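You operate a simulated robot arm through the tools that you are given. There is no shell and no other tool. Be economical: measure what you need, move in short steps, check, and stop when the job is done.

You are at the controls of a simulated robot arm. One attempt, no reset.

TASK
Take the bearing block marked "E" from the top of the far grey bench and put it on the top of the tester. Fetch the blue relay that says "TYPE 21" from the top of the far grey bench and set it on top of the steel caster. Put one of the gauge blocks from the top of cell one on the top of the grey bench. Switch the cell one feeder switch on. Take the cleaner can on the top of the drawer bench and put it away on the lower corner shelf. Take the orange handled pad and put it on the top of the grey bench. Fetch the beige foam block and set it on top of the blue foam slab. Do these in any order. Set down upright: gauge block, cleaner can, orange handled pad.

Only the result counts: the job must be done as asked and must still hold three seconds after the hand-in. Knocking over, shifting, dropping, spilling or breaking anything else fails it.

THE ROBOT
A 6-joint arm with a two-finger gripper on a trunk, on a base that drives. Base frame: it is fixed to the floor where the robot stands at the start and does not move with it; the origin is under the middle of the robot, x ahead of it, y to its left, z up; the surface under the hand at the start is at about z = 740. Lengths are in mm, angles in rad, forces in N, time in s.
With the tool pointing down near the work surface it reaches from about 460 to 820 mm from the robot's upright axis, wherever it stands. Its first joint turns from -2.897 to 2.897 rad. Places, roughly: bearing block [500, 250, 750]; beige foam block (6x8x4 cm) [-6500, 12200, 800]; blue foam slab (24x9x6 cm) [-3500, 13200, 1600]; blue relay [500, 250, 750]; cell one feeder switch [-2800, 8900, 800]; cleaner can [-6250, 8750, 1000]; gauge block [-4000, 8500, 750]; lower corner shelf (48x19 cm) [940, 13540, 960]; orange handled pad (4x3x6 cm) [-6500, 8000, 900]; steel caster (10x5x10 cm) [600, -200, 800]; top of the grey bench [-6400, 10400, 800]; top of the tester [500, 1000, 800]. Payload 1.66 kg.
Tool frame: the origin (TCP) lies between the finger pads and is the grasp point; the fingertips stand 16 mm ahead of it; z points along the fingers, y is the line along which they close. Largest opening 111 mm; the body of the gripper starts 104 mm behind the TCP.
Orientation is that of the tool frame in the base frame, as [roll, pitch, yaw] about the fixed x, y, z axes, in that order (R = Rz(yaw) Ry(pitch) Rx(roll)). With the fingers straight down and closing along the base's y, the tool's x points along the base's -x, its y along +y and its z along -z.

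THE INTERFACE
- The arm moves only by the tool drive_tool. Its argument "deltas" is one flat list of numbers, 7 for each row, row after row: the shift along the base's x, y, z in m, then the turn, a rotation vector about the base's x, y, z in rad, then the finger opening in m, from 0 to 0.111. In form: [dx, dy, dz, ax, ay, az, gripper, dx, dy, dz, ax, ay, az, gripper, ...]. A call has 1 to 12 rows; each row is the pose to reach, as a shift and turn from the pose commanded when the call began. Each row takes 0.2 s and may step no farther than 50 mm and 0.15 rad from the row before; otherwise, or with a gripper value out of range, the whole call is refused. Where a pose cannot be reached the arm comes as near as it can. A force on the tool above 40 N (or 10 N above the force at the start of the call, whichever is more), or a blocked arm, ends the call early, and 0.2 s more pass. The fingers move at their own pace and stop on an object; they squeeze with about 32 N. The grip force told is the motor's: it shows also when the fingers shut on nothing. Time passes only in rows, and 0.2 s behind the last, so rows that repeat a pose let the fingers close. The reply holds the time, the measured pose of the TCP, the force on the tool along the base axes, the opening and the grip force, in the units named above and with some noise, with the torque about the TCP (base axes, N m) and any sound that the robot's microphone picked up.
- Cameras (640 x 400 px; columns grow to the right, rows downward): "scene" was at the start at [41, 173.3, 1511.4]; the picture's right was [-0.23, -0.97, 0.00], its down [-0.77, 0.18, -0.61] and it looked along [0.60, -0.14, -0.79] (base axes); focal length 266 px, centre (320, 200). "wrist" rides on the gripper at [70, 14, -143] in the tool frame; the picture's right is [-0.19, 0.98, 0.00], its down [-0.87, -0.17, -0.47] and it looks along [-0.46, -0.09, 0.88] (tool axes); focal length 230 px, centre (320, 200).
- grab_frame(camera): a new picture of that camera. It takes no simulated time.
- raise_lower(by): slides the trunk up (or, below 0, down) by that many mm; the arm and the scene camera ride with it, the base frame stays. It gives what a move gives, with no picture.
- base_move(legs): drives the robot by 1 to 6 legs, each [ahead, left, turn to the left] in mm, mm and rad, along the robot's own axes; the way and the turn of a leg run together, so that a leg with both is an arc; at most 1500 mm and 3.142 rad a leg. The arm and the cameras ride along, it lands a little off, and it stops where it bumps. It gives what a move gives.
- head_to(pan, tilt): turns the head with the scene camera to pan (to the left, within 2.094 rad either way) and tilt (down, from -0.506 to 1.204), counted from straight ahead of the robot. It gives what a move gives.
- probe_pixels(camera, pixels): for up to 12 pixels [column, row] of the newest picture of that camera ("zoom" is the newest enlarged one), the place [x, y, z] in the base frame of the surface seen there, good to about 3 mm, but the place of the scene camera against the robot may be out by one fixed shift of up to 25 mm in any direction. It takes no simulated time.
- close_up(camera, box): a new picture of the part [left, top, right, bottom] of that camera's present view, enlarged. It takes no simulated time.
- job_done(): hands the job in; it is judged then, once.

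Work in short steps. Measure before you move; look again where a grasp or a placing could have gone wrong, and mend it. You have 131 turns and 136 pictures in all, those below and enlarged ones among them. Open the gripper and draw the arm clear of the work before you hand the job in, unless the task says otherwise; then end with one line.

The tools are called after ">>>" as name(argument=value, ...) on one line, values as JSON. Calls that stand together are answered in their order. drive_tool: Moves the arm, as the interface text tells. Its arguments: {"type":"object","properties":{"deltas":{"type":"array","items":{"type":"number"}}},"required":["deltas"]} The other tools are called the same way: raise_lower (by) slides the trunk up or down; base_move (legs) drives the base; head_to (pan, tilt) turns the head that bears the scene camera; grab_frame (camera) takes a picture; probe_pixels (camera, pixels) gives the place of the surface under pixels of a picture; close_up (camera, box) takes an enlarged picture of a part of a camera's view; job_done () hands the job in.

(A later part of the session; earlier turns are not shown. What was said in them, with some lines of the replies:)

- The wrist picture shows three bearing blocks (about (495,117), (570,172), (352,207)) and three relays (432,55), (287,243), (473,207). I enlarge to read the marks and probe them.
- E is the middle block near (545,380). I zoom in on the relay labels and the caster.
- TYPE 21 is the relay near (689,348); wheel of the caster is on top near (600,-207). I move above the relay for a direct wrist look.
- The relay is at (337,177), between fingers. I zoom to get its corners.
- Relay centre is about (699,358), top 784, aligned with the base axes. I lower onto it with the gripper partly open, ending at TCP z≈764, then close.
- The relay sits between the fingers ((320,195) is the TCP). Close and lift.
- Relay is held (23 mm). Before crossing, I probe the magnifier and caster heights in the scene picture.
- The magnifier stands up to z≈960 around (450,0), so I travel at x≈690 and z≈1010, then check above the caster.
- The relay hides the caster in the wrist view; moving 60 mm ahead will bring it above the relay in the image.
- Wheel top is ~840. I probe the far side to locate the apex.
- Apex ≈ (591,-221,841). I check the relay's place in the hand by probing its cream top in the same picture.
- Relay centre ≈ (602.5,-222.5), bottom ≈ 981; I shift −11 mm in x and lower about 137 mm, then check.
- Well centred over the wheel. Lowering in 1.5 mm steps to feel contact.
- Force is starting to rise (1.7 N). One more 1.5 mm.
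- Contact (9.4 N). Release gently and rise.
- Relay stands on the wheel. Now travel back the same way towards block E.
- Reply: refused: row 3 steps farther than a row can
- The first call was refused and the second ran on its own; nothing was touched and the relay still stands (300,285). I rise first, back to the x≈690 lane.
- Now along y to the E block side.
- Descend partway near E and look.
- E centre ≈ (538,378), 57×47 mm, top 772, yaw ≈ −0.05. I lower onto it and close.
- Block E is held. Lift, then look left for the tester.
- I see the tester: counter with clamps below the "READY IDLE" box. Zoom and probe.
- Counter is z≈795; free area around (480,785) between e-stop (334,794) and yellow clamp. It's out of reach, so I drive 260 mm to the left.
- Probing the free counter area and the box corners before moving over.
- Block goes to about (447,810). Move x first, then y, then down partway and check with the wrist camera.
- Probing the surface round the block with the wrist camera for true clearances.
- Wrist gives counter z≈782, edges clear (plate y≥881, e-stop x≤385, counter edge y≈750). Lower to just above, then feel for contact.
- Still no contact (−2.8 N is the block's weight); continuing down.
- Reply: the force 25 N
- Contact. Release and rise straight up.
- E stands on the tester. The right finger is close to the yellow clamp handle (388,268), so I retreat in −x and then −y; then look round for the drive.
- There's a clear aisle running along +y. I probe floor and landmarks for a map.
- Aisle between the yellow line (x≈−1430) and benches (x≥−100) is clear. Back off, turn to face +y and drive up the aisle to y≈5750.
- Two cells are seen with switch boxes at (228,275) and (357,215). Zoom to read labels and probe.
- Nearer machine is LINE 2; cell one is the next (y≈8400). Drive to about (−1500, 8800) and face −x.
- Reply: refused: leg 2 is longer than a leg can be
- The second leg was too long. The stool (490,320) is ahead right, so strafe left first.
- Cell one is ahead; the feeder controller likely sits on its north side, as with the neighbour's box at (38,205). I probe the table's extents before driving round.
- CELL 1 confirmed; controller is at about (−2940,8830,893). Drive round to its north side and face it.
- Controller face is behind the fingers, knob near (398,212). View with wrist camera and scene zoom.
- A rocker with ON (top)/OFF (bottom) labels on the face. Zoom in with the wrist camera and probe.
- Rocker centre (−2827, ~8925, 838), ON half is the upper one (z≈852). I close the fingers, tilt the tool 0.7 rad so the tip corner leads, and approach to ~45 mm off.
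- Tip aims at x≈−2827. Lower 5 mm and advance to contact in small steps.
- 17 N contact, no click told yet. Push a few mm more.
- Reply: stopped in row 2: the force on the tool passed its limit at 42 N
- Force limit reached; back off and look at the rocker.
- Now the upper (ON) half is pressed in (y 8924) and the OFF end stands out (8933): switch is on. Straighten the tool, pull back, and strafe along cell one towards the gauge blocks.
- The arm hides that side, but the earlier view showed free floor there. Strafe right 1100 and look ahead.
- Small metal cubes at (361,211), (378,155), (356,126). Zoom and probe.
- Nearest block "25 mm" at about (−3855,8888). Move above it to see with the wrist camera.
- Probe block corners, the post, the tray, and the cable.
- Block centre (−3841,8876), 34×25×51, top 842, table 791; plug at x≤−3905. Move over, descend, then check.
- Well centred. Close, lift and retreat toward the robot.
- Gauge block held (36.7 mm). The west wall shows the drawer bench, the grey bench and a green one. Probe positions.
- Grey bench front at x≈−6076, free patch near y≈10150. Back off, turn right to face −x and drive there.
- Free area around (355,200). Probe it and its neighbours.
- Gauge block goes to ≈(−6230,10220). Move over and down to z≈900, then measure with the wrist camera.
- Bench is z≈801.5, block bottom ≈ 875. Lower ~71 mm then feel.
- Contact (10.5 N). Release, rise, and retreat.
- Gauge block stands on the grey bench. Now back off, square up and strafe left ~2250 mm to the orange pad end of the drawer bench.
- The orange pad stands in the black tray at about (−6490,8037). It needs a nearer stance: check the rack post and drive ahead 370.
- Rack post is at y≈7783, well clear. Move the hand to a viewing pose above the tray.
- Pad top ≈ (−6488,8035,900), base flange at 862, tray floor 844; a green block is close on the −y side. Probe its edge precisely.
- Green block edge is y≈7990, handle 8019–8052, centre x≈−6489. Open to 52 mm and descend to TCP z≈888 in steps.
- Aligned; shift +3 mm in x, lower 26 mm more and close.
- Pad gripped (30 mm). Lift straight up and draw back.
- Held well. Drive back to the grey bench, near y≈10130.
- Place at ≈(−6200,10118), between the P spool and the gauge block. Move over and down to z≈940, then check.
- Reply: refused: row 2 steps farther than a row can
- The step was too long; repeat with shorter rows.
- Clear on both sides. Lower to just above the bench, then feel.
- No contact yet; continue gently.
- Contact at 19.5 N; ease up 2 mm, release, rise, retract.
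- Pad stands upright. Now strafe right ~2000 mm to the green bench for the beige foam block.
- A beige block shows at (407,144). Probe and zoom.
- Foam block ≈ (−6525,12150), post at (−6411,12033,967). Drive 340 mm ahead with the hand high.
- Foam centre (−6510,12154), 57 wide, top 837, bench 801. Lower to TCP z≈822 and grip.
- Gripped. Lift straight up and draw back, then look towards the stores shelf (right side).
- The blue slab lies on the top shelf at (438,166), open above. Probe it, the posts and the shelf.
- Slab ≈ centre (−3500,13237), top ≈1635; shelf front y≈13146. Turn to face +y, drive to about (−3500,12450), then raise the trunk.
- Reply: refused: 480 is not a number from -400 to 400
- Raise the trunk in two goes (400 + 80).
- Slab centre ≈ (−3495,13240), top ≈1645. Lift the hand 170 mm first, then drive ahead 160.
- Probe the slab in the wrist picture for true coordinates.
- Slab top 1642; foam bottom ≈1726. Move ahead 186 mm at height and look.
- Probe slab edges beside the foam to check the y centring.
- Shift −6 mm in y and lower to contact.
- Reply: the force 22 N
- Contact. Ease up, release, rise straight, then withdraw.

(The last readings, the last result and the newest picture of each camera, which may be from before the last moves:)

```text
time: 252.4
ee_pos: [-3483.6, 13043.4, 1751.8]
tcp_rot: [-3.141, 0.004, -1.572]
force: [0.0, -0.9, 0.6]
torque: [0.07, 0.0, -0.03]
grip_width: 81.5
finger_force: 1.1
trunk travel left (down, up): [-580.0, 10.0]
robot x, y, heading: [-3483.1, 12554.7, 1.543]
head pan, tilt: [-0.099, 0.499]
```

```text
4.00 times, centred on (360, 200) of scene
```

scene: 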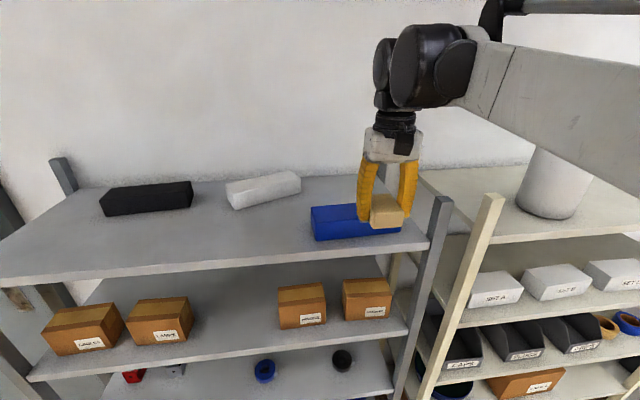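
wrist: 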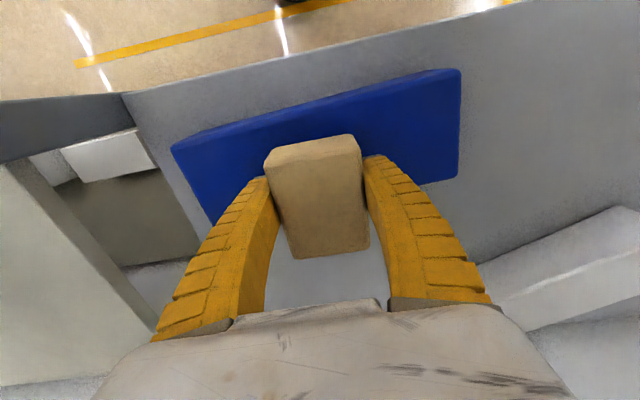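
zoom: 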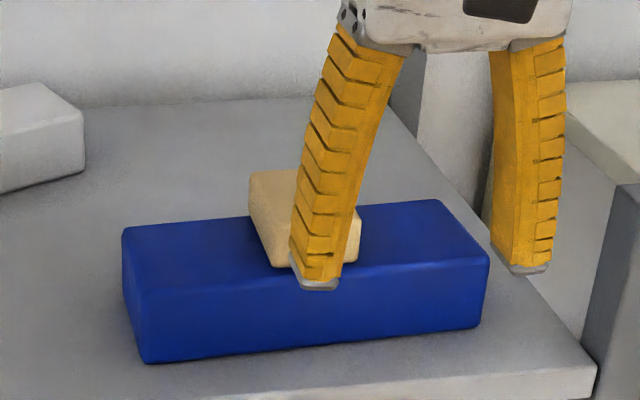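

Foam stands on the slab. Back away, lower the trunk, and drive to the drawer bench for the cleaner can.

>>> base_move(legs=[[-700, 0, 0]])

>>> raise_lower(by=-400)

>>> raise_lower(by=-80)

>>> base_move(legs=[[0, 0, 1.6], [1450, 0, 0], [300, 0, 0], [0, 1500, 0], [0, 1480, 0]])

>>> head_to(pan=0.1, tilt=0.75)

>>> grab_frame(camera="scene")

```text
time: 256.1
ee_pos: [-3502.5, 12374.2, 1748.8]
tcp_rot: [3.141, 0.001, -1.574]
force: [-0.1, 0.1, 0.0]
torque: [-0.01, 0.0, 0.02]
grip_width: 81.2
finger_force: 0.9
trunk travel left (down, up): [-580.0, 10.0]
robot x, y, heading: [-3506.3, 11880.1, 1.54]
head pan, tilt: [-0.099, 0.499]
```

```text
time: 260.0
ee_pos: [-3502.7, 12373.8, 1349.9]
tcp_rot: [-3.141, 0.001, -1.574]
force: [0.0, 0.5, 0.1]
torque: [0.01, -0.01, 0.01]
grip_width: 81.4
finger_force: 0.9
trunk travel left (down, up): [-180.0, 410.0]
robot x, y, heading: [-3506.7, 11879.9, 1.539]
head pan, tilt: [-0.099, 0.499]
```

```text
time: 261.1
ee_pos: [-3503.2, 12373.4, 1269.3]
tcp_rot: [3.141, 0.002, -1.575]
force: [-0.2, 0.2, 0.5]
torque: [-0.01, -0.02, 0.01]
grip_width: 81.5
finger_force: 0.5
trunk travel left (down, up): [-100.0, 490.0]
robot x, y, heading: [-3504.0, 11875.2, 1.54]
head pan, tilt: [-0.099, 0.499]
```

```text
time: 287.9
ee_pos: [-5770.9, 8866.4, 1270.1]
tcp_rot: [3.141, 0.003, 0.035]
force: [-0.3, -0.3, 0.1]
torque: [0.0, -0.04, 0.0]
grip_width: 81.3
finger_force: 0.5
trunk travel left (down, up): [-100.0, 490.0]
robot x, y, heading: [-5273.1, 8881.0, -3.138]
head pan, tilt: [-0.099, 0.499]
```

```text
time: 288.6
ee_pos: [-5770.0, 8866.8, 1269.3]
tcp_rot: [3.141, 0.002, 0.036]
force: [0.1, 0.1, 0.0]
torque: [0.01, -0.04, 0.01]
grip_width: 81.4
finger_force: 0.9
trunk travel left (down, up): [-100.0, 490.0]
robot x, y, heading: [-5275.1, 8882.9, -3.137]
head pan, tilt: [0.099, 0.75]
```

```text
39 pictures are left
```

scene: 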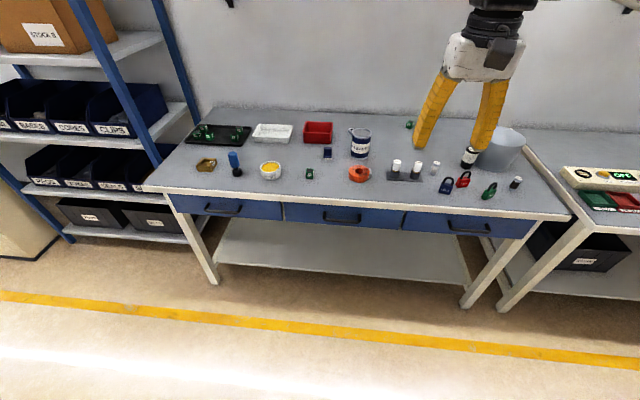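

The can at (360,142) is labelled; zoom to be sure, also the one at (468,157).

>>> close_up(camera="scene", box=[320, 110, 400, 180])

>>> close_up(camera="scene", box=[400, 130, 500, 200])

>>> probe_pixels(camera="scene", pixels=[[360, 131], [360, 150], [350, 145], [371, 145], [328, 153], [358, 172], [468, 150], [395, 165], [436, 167], [410, 124]])

```text
5.71 times, centred on (360, 145) of scene
```

zoom: 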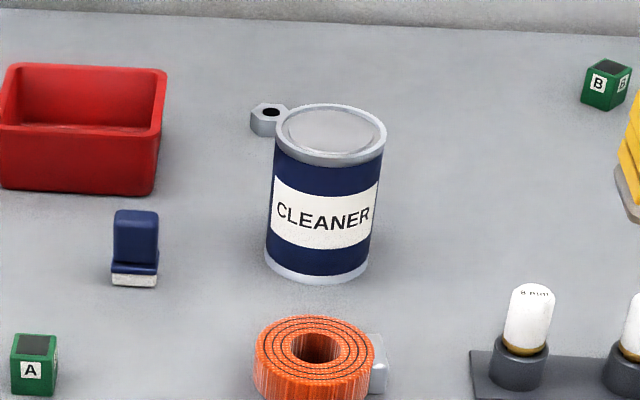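

```text
5.71 times, centred on (450, 165) of scene
```

zoom: 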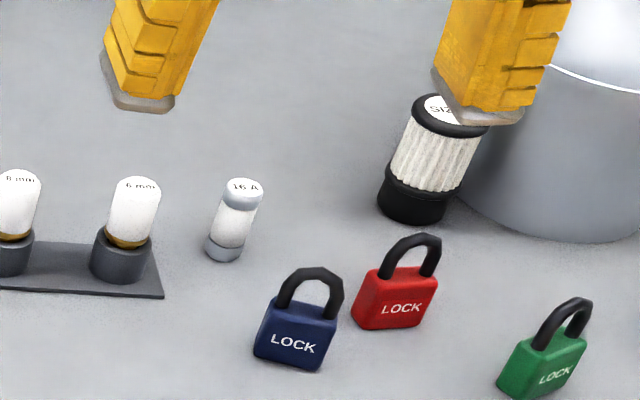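

```text
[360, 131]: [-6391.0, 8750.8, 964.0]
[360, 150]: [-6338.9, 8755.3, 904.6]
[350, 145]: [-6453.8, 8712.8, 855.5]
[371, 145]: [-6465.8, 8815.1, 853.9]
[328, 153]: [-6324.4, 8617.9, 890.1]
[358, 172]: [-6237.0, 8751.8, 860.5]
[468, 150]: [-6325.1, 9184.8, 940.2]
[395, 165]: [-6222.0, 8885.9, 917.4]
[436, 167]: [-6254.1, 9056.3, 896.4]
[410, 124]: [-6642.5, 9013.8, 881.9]
```

CLEANER can is at about (−6383,8753), top ≈952. Since the corner shelf is probably under another shelf, I'll grasp it with the tool tilted 45°. Drive closer first.

>>> base_move(legs=[[380, 130, 0]])

>>> drive_tool(deltas=[-0.005, -0.01, -0.045, 0, 0, -0.02, 0.11, -0.01, -0.01, -0.09, 0, 0, -0.036, 0.11, -0.02, -0.01, -0.135, 0, 0, -0.036, 0.11, -0.04, -0.01, -0.17, 0, 0, -0.036, 0.11, -0.07, -0.01, -0.2, 0, 0, -0.036, 0.11, -0.07, -0.01, -0.2, 0, 0, -0.036, 0.11])

>>> grab_frame(camera="wrist")

```text
time: 291.1
ee_pos: [-6140.8, 8734.9, 1269.1]
tcp_rot: [-3.141, 0.003, 0.033]
force: [-0.5, -0.3, -0.5]
torque: [0.02, -0.01, 0.03]
grip_width: 81.5
finger_force: 1.0
trunk travel left (down, up): [-100.0, 490.0]
robot x, y, heading: [-5643.6, 8749.3, -3.133]
head pan, tilt: [0.099, 0.75]
```

```text
time: 292.5
ee_pos: [-6211.5, 8724.9, 1068.2]
tcp_rot: [-3.141, 0.002, -0.002]
force: [-0.3, 0.2, 0.6]
torque: [-0.01, -0.06, 0.02]
grip_width: 109.9
finger_force: 0.1
trunk travel left (down, up): [-100.0, 490.0]
robot x, y, heading: [-5646.5, 8748.3, -3.135]
head pan, tilt: [0.099, 0.75]
```

```text
36 pictures are left
```

wrist: 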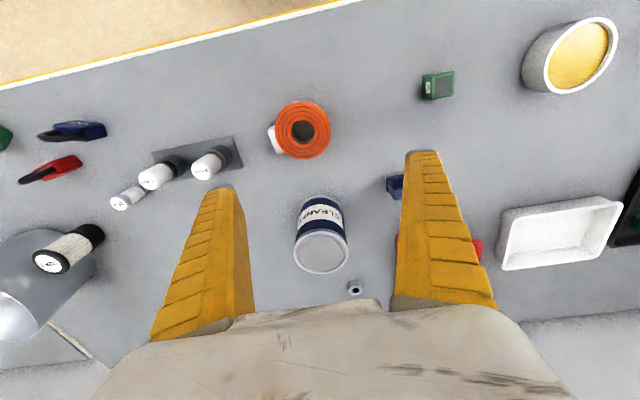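

>>> probe_pixels(camera="wrist", pixels=[[296, 250], [347, 245], [320, 233], [323, 252], [326, 271], [298, 215], [341, 210], [320, 200], [300, 155], [303, 110], [355, 288]])

>>> close_up(camera="wrist", box=[270, 180, 370, 290])

```text
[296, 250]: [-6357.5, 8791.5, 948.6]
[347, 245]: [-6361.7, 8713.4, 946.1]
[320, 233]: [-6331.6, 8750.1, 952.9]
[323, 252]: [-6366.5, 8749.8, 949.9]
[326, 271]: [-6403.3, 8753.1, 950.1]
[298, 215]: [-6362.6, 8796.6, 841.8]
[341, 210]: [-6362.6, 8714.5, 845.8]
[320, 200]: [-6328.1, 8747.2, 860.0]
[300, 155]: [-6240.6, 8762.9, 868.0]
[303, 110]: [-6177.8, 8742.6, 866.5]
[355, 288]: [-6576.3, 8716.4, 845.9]
```

```text
3.64 times, centred on (320, 235) of wrist
```

zoom: 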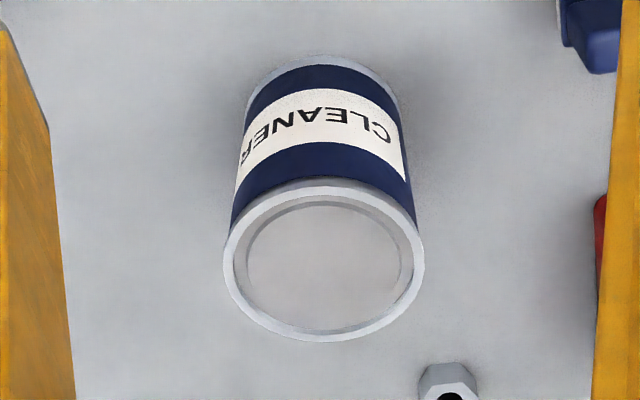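

Can centre (−6366,8752), diameter ≈82, z 842–951. Tilt the tool by 0.785 about +y while moving to a pre-grasp pose 130 mm back.

>>> drive_tool(deltas=[-0.01, 0.0045, -0.012, 0, 0.131, 0, 0.11, -0.02, 0.009, -0.024, 0, 0.262, 0, 0.11, -0.03, 0.0135, -0.036, 0, 0.393, 0, 0.11, -0.04, 0.018, -0.048, 0, 0.523, 0, 0.11, -0.052, 0.0225, -0.06, 0, 0.654, 0, 0.11, -0.0625, 0.027, -0.071, 0, 0.785, 0, 0.11, -0.0625, 0.027, -0.071, 0, 0.785, 0, 0.11])

>>> grab_frame(camera="wrist")

>>> grab_frame(camera="scene")

```text
time: 294.1
ee_pos: [-6272.1, 8750.4, 1000.2]
tcp_rot: [3.139, 0.789, -0.002]
force: [-0.4, 0.0, -0.5]
torque: [-0.01, -0.01, -0.06]
grip_width: 109.8
finger_force: 0.1
trunk travel left (down, up): [-100.0, 490.0]
robot x, y, heading: [-5644.9, 8748.6, -3.132]
head pan, tilt: [0.099, 0.75]
```

```text
34 pictures are left
```

wrist: 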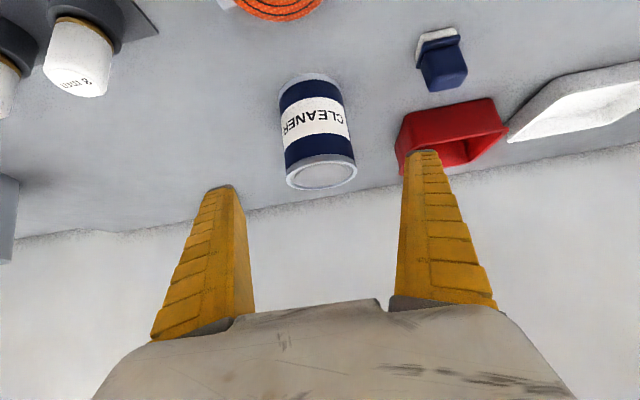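

```text
33 pictures are left
```

scene: 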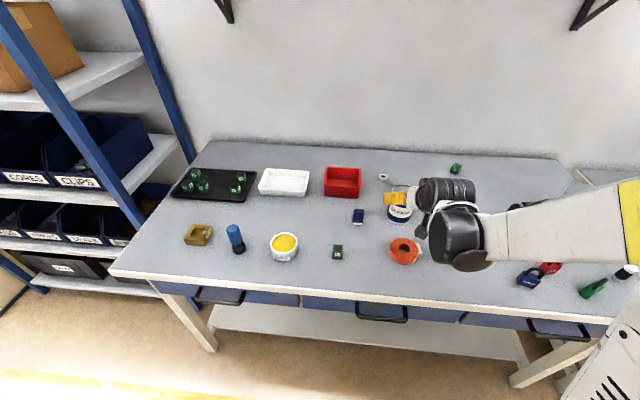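

Everything aligned; advance along the tool axis to the grasp pose.

>>> drive_tool(deltas=[-0.025, 0.001, -0.025, 0, 0, 0, 0.111, -0.05, 0.001, -0.05, 0, 0, 0, 0.111, -0.075, 0.001, -0.075, 0, 0, 0, 0.111, -0.093, 0.001, -0.093, 0, 0, 0, 0.111, -0.093, 0.001, -0.093, 0, 0, 0, 0.111])

>>> grab_frame(camera="wrist")

```text
time: 295.3
ee_pos: [-6366.5, 8752.3, 905.8]
tcp_rot: [3.141, 0.787, -0.004]
force: [0.1, 0.1, 0.8]
torque: [0.01, -0.01, 0.02]
grip_width: 111.0
finger_force: 0.0
trunk travel left (down, up): [-100.0, 490.0]
robot x, y, heading: [-5645.2, 8750.5, -3.135]
head pan, tilt: [0.099, 0.75]
```

```text
32 pictures are left
```

wrist: 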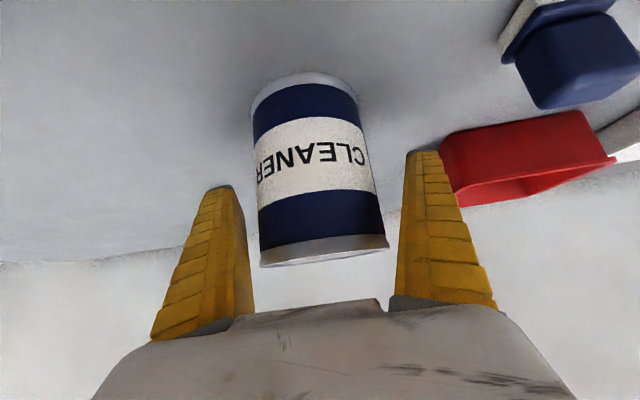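

Can is between the fingers. Close and lift.

>>> drive_tool(deltas=[0, 0, 0, 0, 0, 0, 0.09, 0, 0, 0, 0, 0, 0, 0.075, 0, 0, 0, 0, 0, 0, 0.06, 0, 0, 0, 0, 0, 0, 0.06, 0, 0, 0, 0, 0, 0, 0.06, 0, 0, 0.03, 0, 0, 0, 0.06, 0, 0, 0.07, 0, 0, 0, 0.06, 0, 0, 0.11, 0, 0, 0, 0.06, 0.04, 0, 0.14, 0, 0, 0, 0.06, 0.08, 0, 0.165, 0, 0, 0, 0.06])

>>> grab_frame(camera="wrist")

```text
time: 297.5
ee_pos: [-6286.1, 8755.1, 1072.5]
tcp_rot: [3.138, 0.788, -0.004]
force: [0.1, 0.1, -5.0]
torque: [-0.02, -0.01, 0.01]
grip_width: 81.4
finger_force: 32.1
trunk travel left (down, up): [-100.0, 490.0]
robot x, y, heading: [-5644.0, 8749.5, -3.13]
head pan, tilt: [0.099, 0.75]
```

```text
31 pictures are left
```

wrist: 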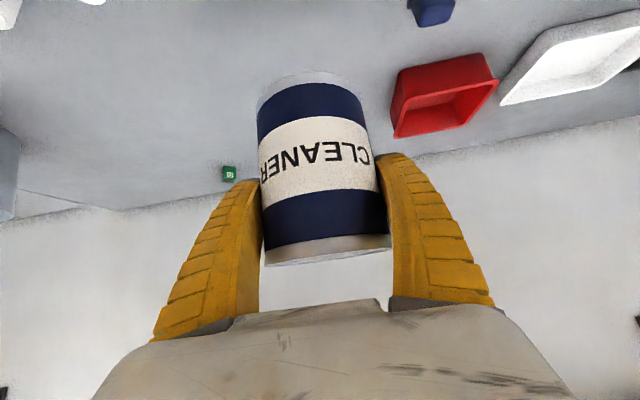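

Can held upright (5 N). Drive back, north, turn to face +y and strafe east along y≈11450.

>>> base_move(legs=[[-500, 0, 0], [0, -1500, 0], [0, -1200, 0], [0, 0, -1.575], [0, -1500, 0], [0, -1500, 0]])

>>> head_to(pan=-0.7, tilt=0.25)

>>> grab_frame(camera="scene")

```text
time: 331.4
ee_pos: [-2071.3, 12100.5, 1071.4]
tcp_rot: [3.139, 0.786, -1.584]
force: [0.2, 0.6, -5.4]
torque: [0.0, 0.01, 0.02]
grip_width: 81.3
finger_force: 32.3
trunk travel left (down, up): [-100.0, 490.0]
robot x, y, heading: [-2082.1, 11458.2, 1.568]
head pan, tilt: [0.099, 0.75]
```

```text
time: 332.5
ee_pos: [-2071.8, 12101.1, 1071.3]
tcp_rot: [3.14, 0.788, -1.581]
force: [0.1, -0.4, -5.4]
torque: [-0.02, 0.01, -0.04]
grip_width: 81.4
finger_force: 31.6
trunk travel left (down, up): [-100.0, 490.0]
robot x, y, heading: [-2080.8, 11457.7, 1.568]
head pan, tilt: [-0.7, 0.25]
```

```text
30 pictures are left
```

scene: 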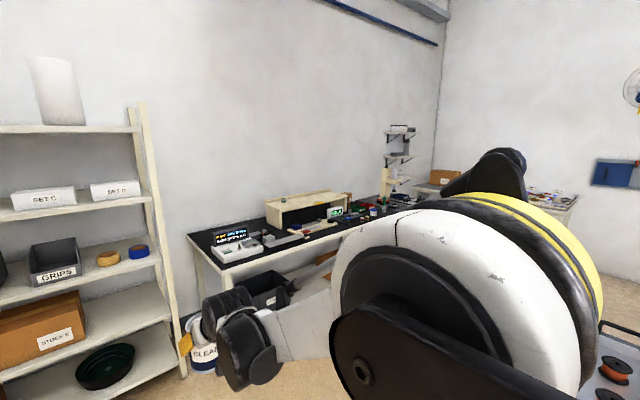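

Corner shelves appear at (400,130–185). Zoom and probe.

>>> close_up(camera="scene", box=[360, 110, 480, 220])

>>> probe_pixels(camera="scene", pixels=[[400, 134], [397, 158], [395, 182], [385, 215], [230, 265], [390, 200], [435, 185], [620, 370], [190, 240], [410, 200], [600, 335]])

```text
3.64 times, centred on (420, 165) of scene
```

zoom: 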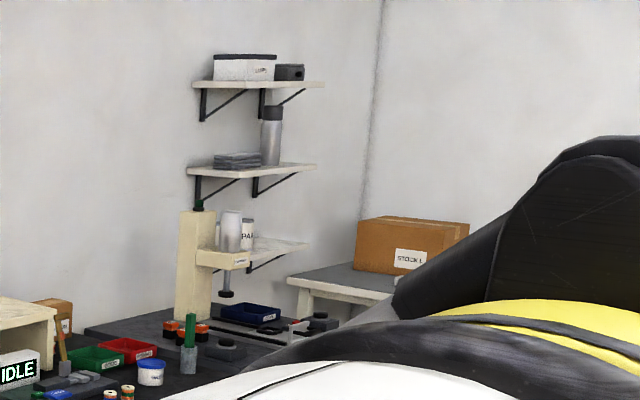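

```text
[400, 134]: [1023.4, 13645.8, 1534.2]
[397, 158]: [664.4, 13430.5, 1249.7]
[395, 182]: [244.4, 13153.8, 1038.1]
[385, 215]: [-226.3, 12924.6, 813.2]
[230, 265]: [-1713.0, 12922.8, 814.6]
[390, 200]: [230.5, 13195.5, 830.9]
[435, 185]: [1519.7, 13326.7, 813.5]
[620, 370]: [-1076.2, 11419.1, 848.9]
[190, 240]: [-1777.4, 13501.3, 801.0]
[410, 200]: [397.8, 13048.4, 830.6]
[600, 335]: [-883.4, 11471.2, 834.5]
```

A trolley stands to my right (x≈−1076,y≈11420). I shift left 500, turn to face +x so that the camera sees past the arm, and look.

>>> base_move(legs=[[0, 500, 0], [0, 0, -1.568]])

>>> head_to(pan=0.2, tilt=0.35)

>>> grab_frame(camera="scene")

```text
time: 339.2
ee_pos: [-1920.1, 11446.2, 1071.3]
tcp_rot: [3.141, 0.787, 3.119]
force: [0.4, -0.1, -5.4]
torque: [0.02, 0.02, 0.0]
grip_width: 81.3
finger_force: 32.2
trunk travel left (down, up): [-100.0, 490.0]
robot x, y, heading: [-2562.5, 11462.6, -0.014]
head pan, tilt: [-0.7, 0.25]
```

```text
time: 340.4
ee_pos: [-1918.7, 11445.2, 1071.4]
tcp_rot: [3.14, 0.785, 3.119]
force: [0.1, -0.7, -4.9]
torque: [0.0, -0.01, 0.01]
grip_width: 81.5
finger_force: 32.1
trunk travel left (down, up): [-100.0, 490.0]
robot x, y, heading: [-2560.7, 11463.5, -0.017]
head pan, tilt: [0.201, 0.351]
```

```text
28 pictures are left
```

scene: 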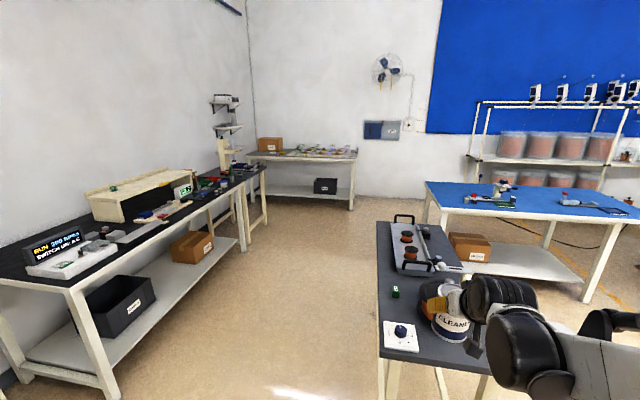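

An aisle runs between the north bench and the dark table. Probe its limits.

>>> probe_pixels(camera="scene", pixels=[[380, 350], [379, 225], [245, 240], [268, 168], [262, 225], [250, 158], [352, 158], [325, 260], [300, 215], [228, 128], [226, 103], [222, 150]])

>>> close_up(camera="scene", box=[190, 85, 290, 185])

```text
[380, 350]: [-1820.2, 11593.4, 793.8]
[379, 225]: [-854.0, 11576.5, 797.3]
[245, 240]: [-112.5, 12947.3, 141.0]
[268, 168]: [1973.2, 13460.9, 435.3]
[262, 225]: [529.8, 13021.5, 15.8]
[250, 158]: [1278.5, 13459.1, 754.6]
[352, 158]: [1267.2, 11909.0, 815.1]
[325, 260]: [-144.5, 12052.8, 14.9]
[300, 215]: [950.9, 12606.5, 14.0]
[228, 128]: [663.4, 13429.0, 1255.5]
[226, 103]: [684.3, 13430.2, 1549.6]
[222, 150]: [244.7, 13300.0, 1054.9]
```

```text
4.00 times, centred on (240, 135) of scene
```

zoom: 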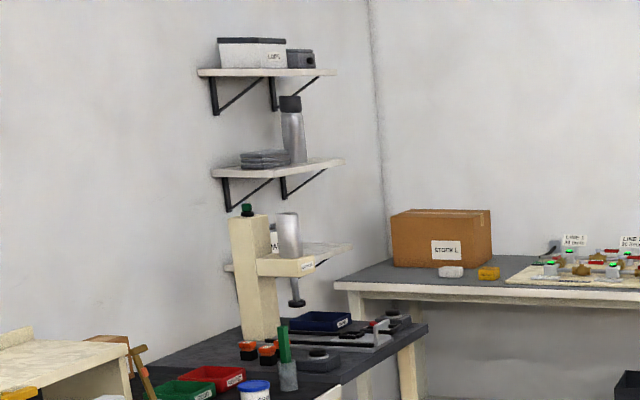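

Free gap for the shelf is x 530–1267. Path: strafe to y≈12280, drive east to x≈500, turn to face +y.

>>> base_move(legs=[[0, 820, 0.017], [1500, 0, 0], [1500, 0, 0], [60, 0, 0], [0, 0, 1.571]])

>>> head_to(pan=-0.3, tilt=0.45)

>>> grab_frame(camera="scene")

```text
time: 363.2
ee_pos: [536.6, 12903.9, 1071.2]
tcp_rot: [3.139, 0.784, -1.623]
force: [-0.1, -0.5, -4.5]
torque: [-0.03, -0.01, 0.01]
grip_width: 81.8
finger_force: 32.3
trunk travel left (down, up): [-100.0, 490.0]
robot x, y, heading: [505.7, 12263.5, 1.536]
head pan, tilt: [0.201, 0.351]
```

```text
time: 364.1
ee_pos: [538.2, 12903.8, 1071.9]
tcp_rot: [3.14, 0.785, -1.621]
force: [0.3, -0.6, -4.0]
torque: [-0.02, 0.03, -0.01]
grip_width: 81.3
finger_force: 32.2
trunk travel left (down, up): [-100.0, 490.0]
robot x, y, heading: [503.9, 12259.3, 1.526]
head pan, tilt: [-0.3, 0.45]
```

```text
26 pictures are left
```

scene: 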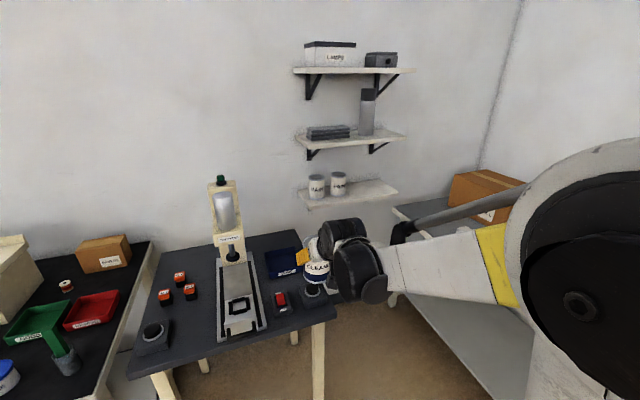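

Lower shelf has two cans on its left, space on the right (375,190). Zoom and probe.

>>> close_up(camera="scene", box=[285, 120, 425, 220])

>>> probe_pixels(camera="scene", pixels=[[310, 206], [395, 193], [375, 190], [360, 198], [338, 182], [345, 188], [375, 152], [305, 145], [400, 142], [325, 300], [380, 182], [400, 215]])

```text
4.00 times, centred on (355, 170) of scene
```

zoom: 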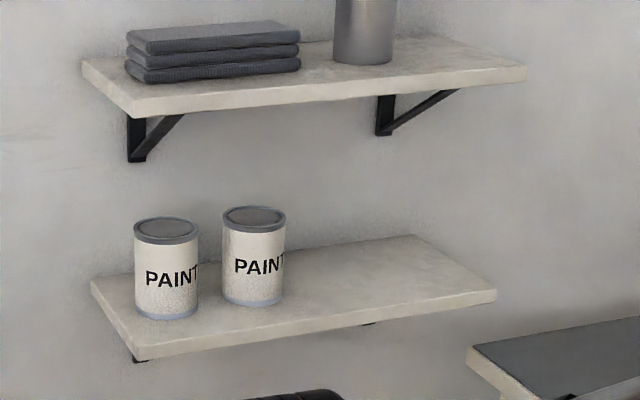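

```text
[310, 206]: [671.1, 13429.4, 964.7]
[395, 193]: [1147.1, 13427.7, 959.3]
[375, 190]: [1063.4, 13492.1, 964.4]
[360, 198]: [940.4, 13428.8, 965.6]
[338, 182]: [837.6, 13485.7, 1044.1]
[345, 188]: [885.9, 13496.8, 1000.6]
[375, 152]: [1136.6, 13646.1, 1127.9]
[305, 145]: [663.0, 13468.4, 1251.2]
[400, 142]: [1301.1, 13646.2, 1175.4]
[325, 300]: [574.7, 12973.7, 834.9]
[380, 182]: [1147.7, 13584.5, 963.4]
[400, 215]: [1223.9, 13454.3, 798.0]
```

Lower shelf: x 665–1150, front y≈13430, top ≈955; paint cans reach x≈890. I'll stand at about (860,12700) and place the can near (985,13500). First strafe right.

>>> base_move(legs=[[0, -336, 0.04]])

>>> drive_tool(deltas=[0.04, 0, 0, 0, 0, 0.02, 0.06, 0.08, 0, 0, 0, 0, 0.03, 0.06, 0.1, 0, 0, 0, 0, 0.03, 0.06, 0.1, 0, 0, 0, 0, 0.03, 0.06])

>>> grab_frame(camera="scene")

```text
time: 366.3
ee_pos: [851.0, 12897.0, 1070.3]
tcp_rot: [3.138, 0.786, -1.579]
force: [0.2, -0.7, -3.7]
torque: [0.02, 0.0, 0.01]
grip_width: 81.4
finger_force: 32.0
trunk travel left (down, up): [-100.0, 490.0]
robot x, y, heading: [838.1, 12256.2, 1.562]
head pan, tilt: [-0.3, 0.45]
```

```text
time: 367.3
ee_pos: [949.6, 12897.6, 1070.0]
tcp_rot: [3.137, 0.787, -1.552]
force: [0.9, 0.1, -5.4]
torque: [-0.01, -0.01, 0.01]
grip_width: 81.5
finger_force: 32.4
trunk travel left (down, up): [-100.0, 490.0]
robot x, y, heading: [839.0, 12256.7, 1.569]
head pan, tilt: [-0.3, 0.45]
```

```text
24 pictures are left
```

scene: 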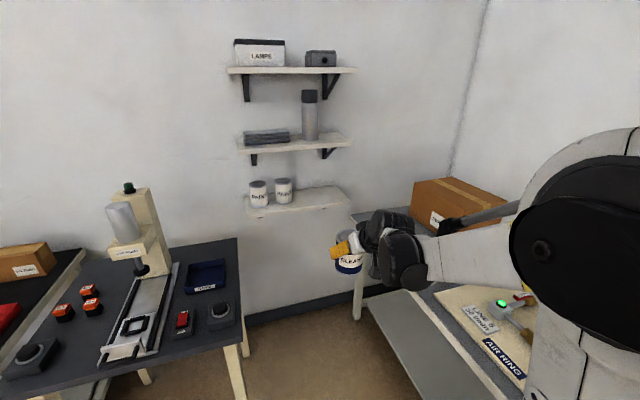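

Clear so far. Probe the east bench edge and the shelf once more, then drive ahead 450.

>>> probe_pixels(camera="scene", pixels=[[470, 352], [352, 217], [283, 188], [291, 192], [300, 208], [330, 200], [345, 195], [240, 300], [455, 185], [300, 150]])

>>> base_move(legs=[[450, 0, 0]])

>>> grab_frame(camera="scene")

>>> grab_frame(camera="wrist")

```text
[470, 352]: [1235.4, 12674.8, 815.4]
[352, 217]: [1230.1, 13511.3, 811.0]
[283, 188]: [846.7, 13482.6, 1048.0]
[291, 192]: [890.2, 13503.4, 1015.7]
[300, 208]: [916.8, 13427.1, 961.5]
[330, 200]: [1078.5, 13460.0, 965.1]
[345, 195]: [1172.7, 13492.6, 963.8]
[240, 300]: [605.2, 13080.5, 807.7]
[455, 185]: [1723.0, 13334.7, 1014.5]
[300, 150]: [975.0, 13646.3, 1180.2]
```

```text
time: 370.1
ee_pos: [946.7, 13353.8, 1070.8]
tcp_rot: [3.139, 0.786, -1.548]
force: [-0.1, 0.5, -5.3]
torque: [-0.03, 0.03, -0.02]
grip_width: 81.6
finger_force: 32.5
trunk travel left (down, up): [-100.0, 490.0]
robot x, y, heading: [840.5, 12712.0, 1.569]
head pan, tilt: [-0.3, 0.45]
```

```text
23 pictures are left
```

scene: 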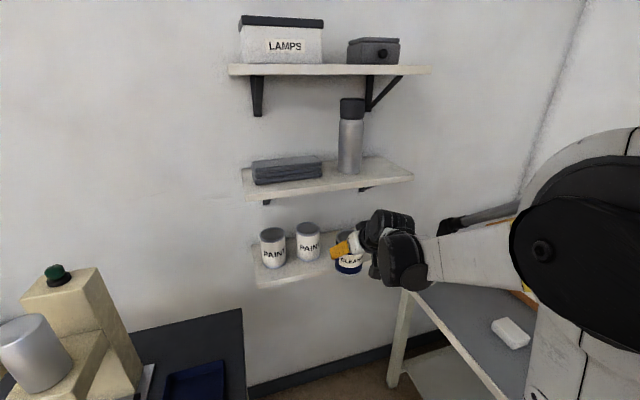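

```text
22 pictures are left
```

wrist: 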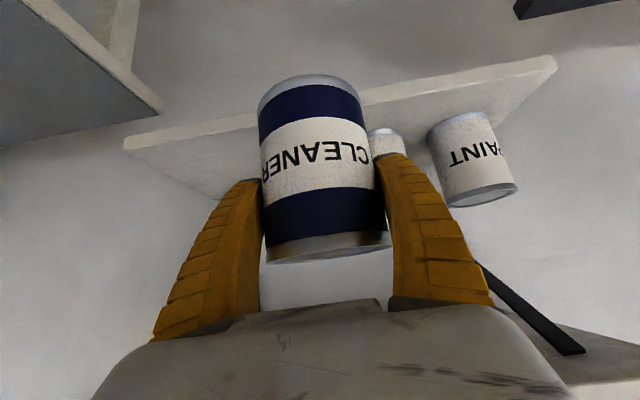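

Probe the shelf and paint can with the wrist camera for true positions.

>>> probe_pixels(camera="wrist", pixels=[[140, 150], [200, 130], [225, 190], [180, 160], [385, 145], [395, 135], [545, 60], [465, 150], [240, 140], [540, 330], [320, 240], [210, 200]])

```text
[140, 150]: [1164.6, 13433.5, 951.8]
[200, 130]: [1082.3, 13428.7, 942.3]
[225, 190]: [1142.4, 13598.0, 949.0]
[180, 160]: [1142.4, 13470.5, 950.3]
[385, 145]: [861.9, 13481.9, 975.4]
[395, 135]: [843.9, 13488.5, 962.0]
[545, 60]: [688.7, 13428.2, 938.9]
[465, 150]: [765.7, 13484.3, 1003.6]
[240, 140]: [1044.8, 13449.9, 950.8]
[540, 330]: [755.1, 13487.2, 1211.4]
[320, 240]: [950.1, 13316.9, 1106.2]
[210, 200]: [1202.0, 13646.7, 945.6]
```

Shelf top z=950, front 13430. Shift the hand to x≈1010, then drive 80 mm ahead.

>>> drive_tool(deltas=[0.03, 0, 0, 0, 0, 0, 0.06, 0.063, 0, -0.01, 0, 0, 0, 0.06, 0.063, 0, -0.025, 0, 0, 0, 0.06, 0.063, 0, -0.025, 0, 0, 0, 0.06])

>>> base_move(legs=[[80, 0, 0]])

>>> grab_frame(camera="wrist")

>>> grab_frame(camera="scene")

```text
time: 371.1
ee_pos: [1011.2, 13356.4, 1048.0]
tcp_rot: [-3.141, 0.785, -1.547]
force: [-0.5, 0.2, -4.2]
torque: [0.01, 0.02, 0.01]
grip_width: 81.8
finger_force: 31.7
trunk travel left (down, up): [-100.0, 490.0]
robot x, y, heading: [840.7, 12708.7, 1.573]
head pan, tilt: [-0.3, 0.45]
```

```text
time: 372.1
ee_pos: [1012.8, 13435.2, 1048.0]
tcp_rot: [3.139, 0.786, -1.549]
force: [0.9, 0.4, -5.2]
torque: [-0.01, -0.02, 0.0]
grip_width: 81.6
finger_force: 32.0
trunk travel left (down, up): [-100.0, 490.0]
robot x, y, heading: [839.3, 12792.1, 1.57]
head pan, tilt: [-0.3, 0.45]
```

```text
21 pictures are left
```

wrist: 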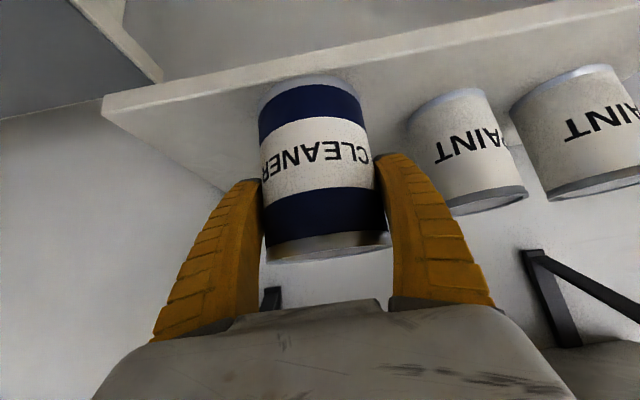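

```text
20 pictures are left
```

scene: 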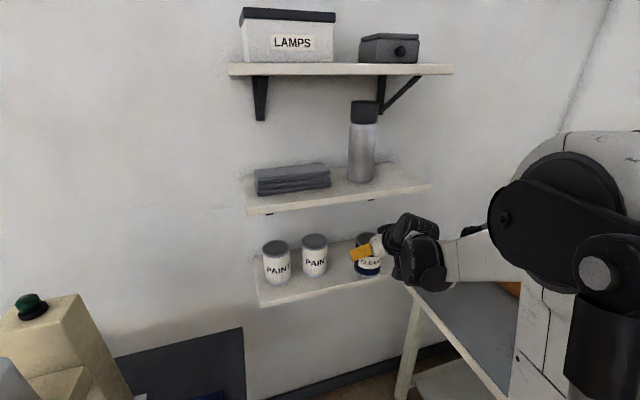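

Check clearances: wrist top in the scene (410,216) against the middle shelf front edge, and the bracket ahead (272,300).

>>> probe_pixels(camera="scene", pixels=[[408, 217], [420, 212], [437, 222], [425, 188], [380, 200], [400, 225]])

>>> probe_pixels(camera="wrist", pixels=[[272, 298], [268, 292], [560, 335], [470, 110], [520, 190], [410, 130], [240, 130], [300, 85]])

```text
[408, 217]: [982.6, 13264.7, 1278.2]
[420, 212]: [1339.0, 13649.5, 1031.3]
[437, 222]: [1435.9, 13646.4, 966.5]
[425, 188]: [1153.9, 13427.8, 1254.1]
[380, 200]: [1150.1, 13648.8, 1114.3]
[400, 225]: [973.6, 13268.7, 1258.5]
```

```text
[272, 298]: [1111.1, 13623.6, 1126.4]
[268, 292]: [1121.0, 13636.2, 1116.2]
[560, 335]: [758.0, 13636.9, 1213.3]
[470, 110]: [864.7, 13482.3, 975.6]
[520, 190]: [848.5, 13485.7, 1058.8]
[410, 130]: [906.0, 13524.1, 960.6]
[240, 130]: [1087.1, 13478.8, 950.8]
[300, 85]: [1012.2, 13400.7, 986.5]
```

Clearances are fine. Move 62 mm in, then lower to 2–3 mm above the shelf.

>>> drive_tool(deltas=[0.002, 0.03, 0, 0, 0, 0, 0.06, 0.002, 0.062, 0, 0, 0, 0, 0.06, 0.002, 0.062, -0.015, 0, 0, 0, 0.06, 0.002, 0.062, -0.027, 0, 0, 0, 0.06, 0.002, 0.062, -0.03, 0, 0, 0, 0.06, 0.002, 0.062, -0.03, 0, 0, 0, 0.06])

>>> grab_frame(camera="wrist")

```text
time: 373.5
ee_pos: [1013.4, 13497.7, 1017.5]
tcp_rot: [3.14, 0.787, -1.548]
force: [-1.2, 4.6, 3.8]
torque: [-0.15, -0.06, 0.0]
grip_width: 81.5
finger_force: 32.2
trunk travel left (down, up): [-100.0, 490.0]
robot x, y, heading: [841.0, 12789.7, 1.572]
head pan, tilt: [-0.3, 0.45]
```

```text
19 pictures are left
```

wrist: 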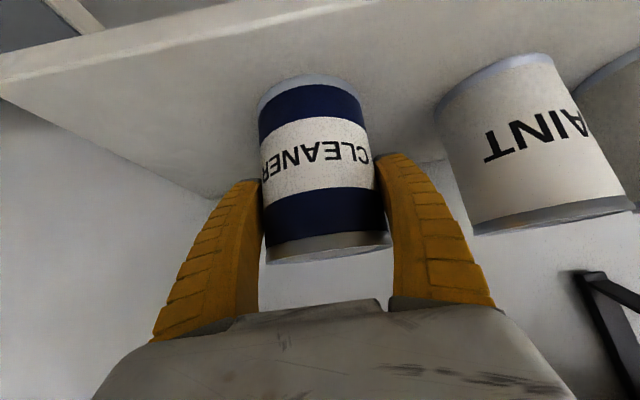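

Force z rose from −5 to +4 N: the can is touching the shelf. Lower 1.5 mm to seat it.

>>> drive_tool(deltas=[0, 0, -0.0015, 0, 0, 0, 0.06, 0, 0, -0.0015, 0, 0, 0, 0.06])

```text
time: 374.1
ee_pos: [1013.3, 13497.5, 1018.2]
tcp_rot: [3.139, 0.789, -1.549]
force: [2.2, 11.1, 24.7]
torque: [-0.32, -0.16, 0.04]
grip_width: 81.9
finger_force: 31.7
trunk travel left (down, up): [-100.0, 490.0]
robot x, y, heading: [843.2, 12791.2, 1.571]
head pan, tilt: [-0.3, 0.45]
```

Firm contact. Ease 1.5 mm, open wide slowly, then withdraw along the tool axis.

>>> drive_tool(deltas=[0, 0, 0.0015, 0, 0, 0, 0.082, 0, 0, 0.0015, 0, 0, 0, 0.088, 0, 0, 0.0015, 0, 0, 0, 0.098, 0, 0, 0.0015, 0, 0, 0, 0.11, 0, 0, 0.0015, 0, 0, 0, 0.11, 0, -0.025, 0.02, 0, 0, 0, 0.11, 0, -0.055, 0.045, 0, 0, 0, 0.11, 0, -0.09, 0.075, 0, 0, 0, 0.11, 0, -0.125, 0.09, 0, 0, 0, 0.11, 0, -0.17, 0.1, 0, 0, 0, 0.11])

>>> grab_frame(camera="wrist")

>>> close_up(camera="scene", box=[240, 170, 440, 310])

```text
time: 376.3
ee_pos: [1013.2, 13324.6, 1115.8]
tcp_rot: [3.141, 0.787, -1.549]
force: [-0.3, 0.8, -0.1]
torque: [-0.02, 0.01, 0.0]
grip_width: 110.2
finger_force: 0.1
trunk travel left (down, up): [-100.0, 490.0]
robot x, y, heading: [839.2, 12792.1, 1.565]
head pan, tilt: [-0.3, 0.45]
```

```text
18 pictures are left
```

wrist: 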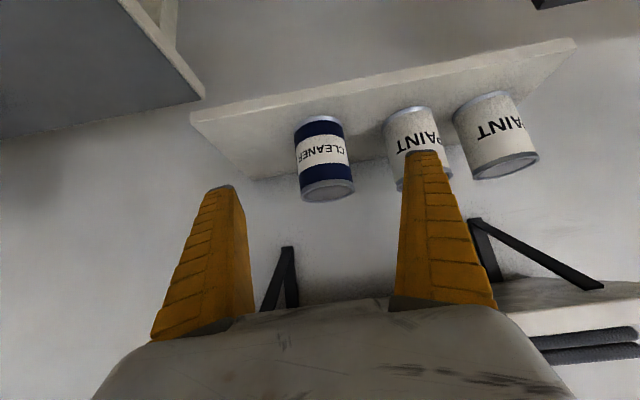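

```text
2.86 times, centred on (340, 240) of scene
```

zoom: 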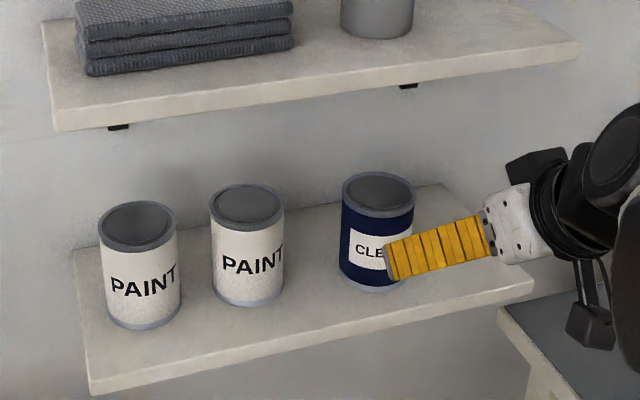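

The can stands upright on the lower corner shelf. Back the robot away, then hand in.

>>> base_move(legs=[[-350, 0, 0]])

>>> grab_frame(camera="scene")

```text
time: 378.6
ee_pos: [1007.8, 12983.0, 1115.1]
tcp_rot: [3.139, 0.788, -1.531]
force: [0.3, -0.1, -0.1]
torque: [0.0, -0.02, -0.03]
grip_width: 110.1
finger_force: 0.1
trunk travel left (down, up): [-100.0, 490.0]
robot x, y, heading: [844.5, 12444.9, 1.585]
head pan, tilt: [-0.3, 0.45]
```

```text
16 pictures are left
```

scene: 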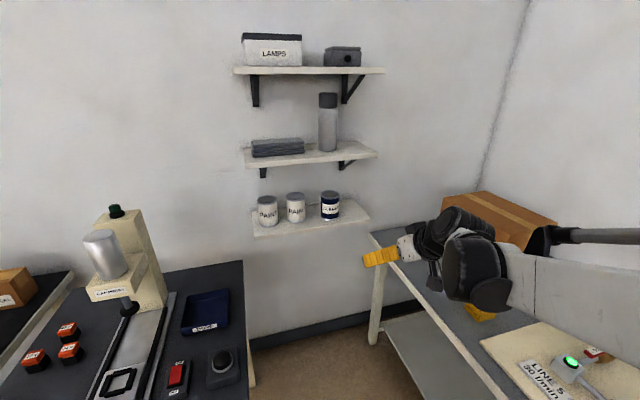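

All seven parts are done, the gripper is open and clear (can seen at (330,205)); handing in.

>>> job_done()

```text
The job is handed in.
```

All seven parts of the task were done and the job is handed in, with the gripper open and clear; I did not go back to recheck the relay, block E or the switch before handing in.
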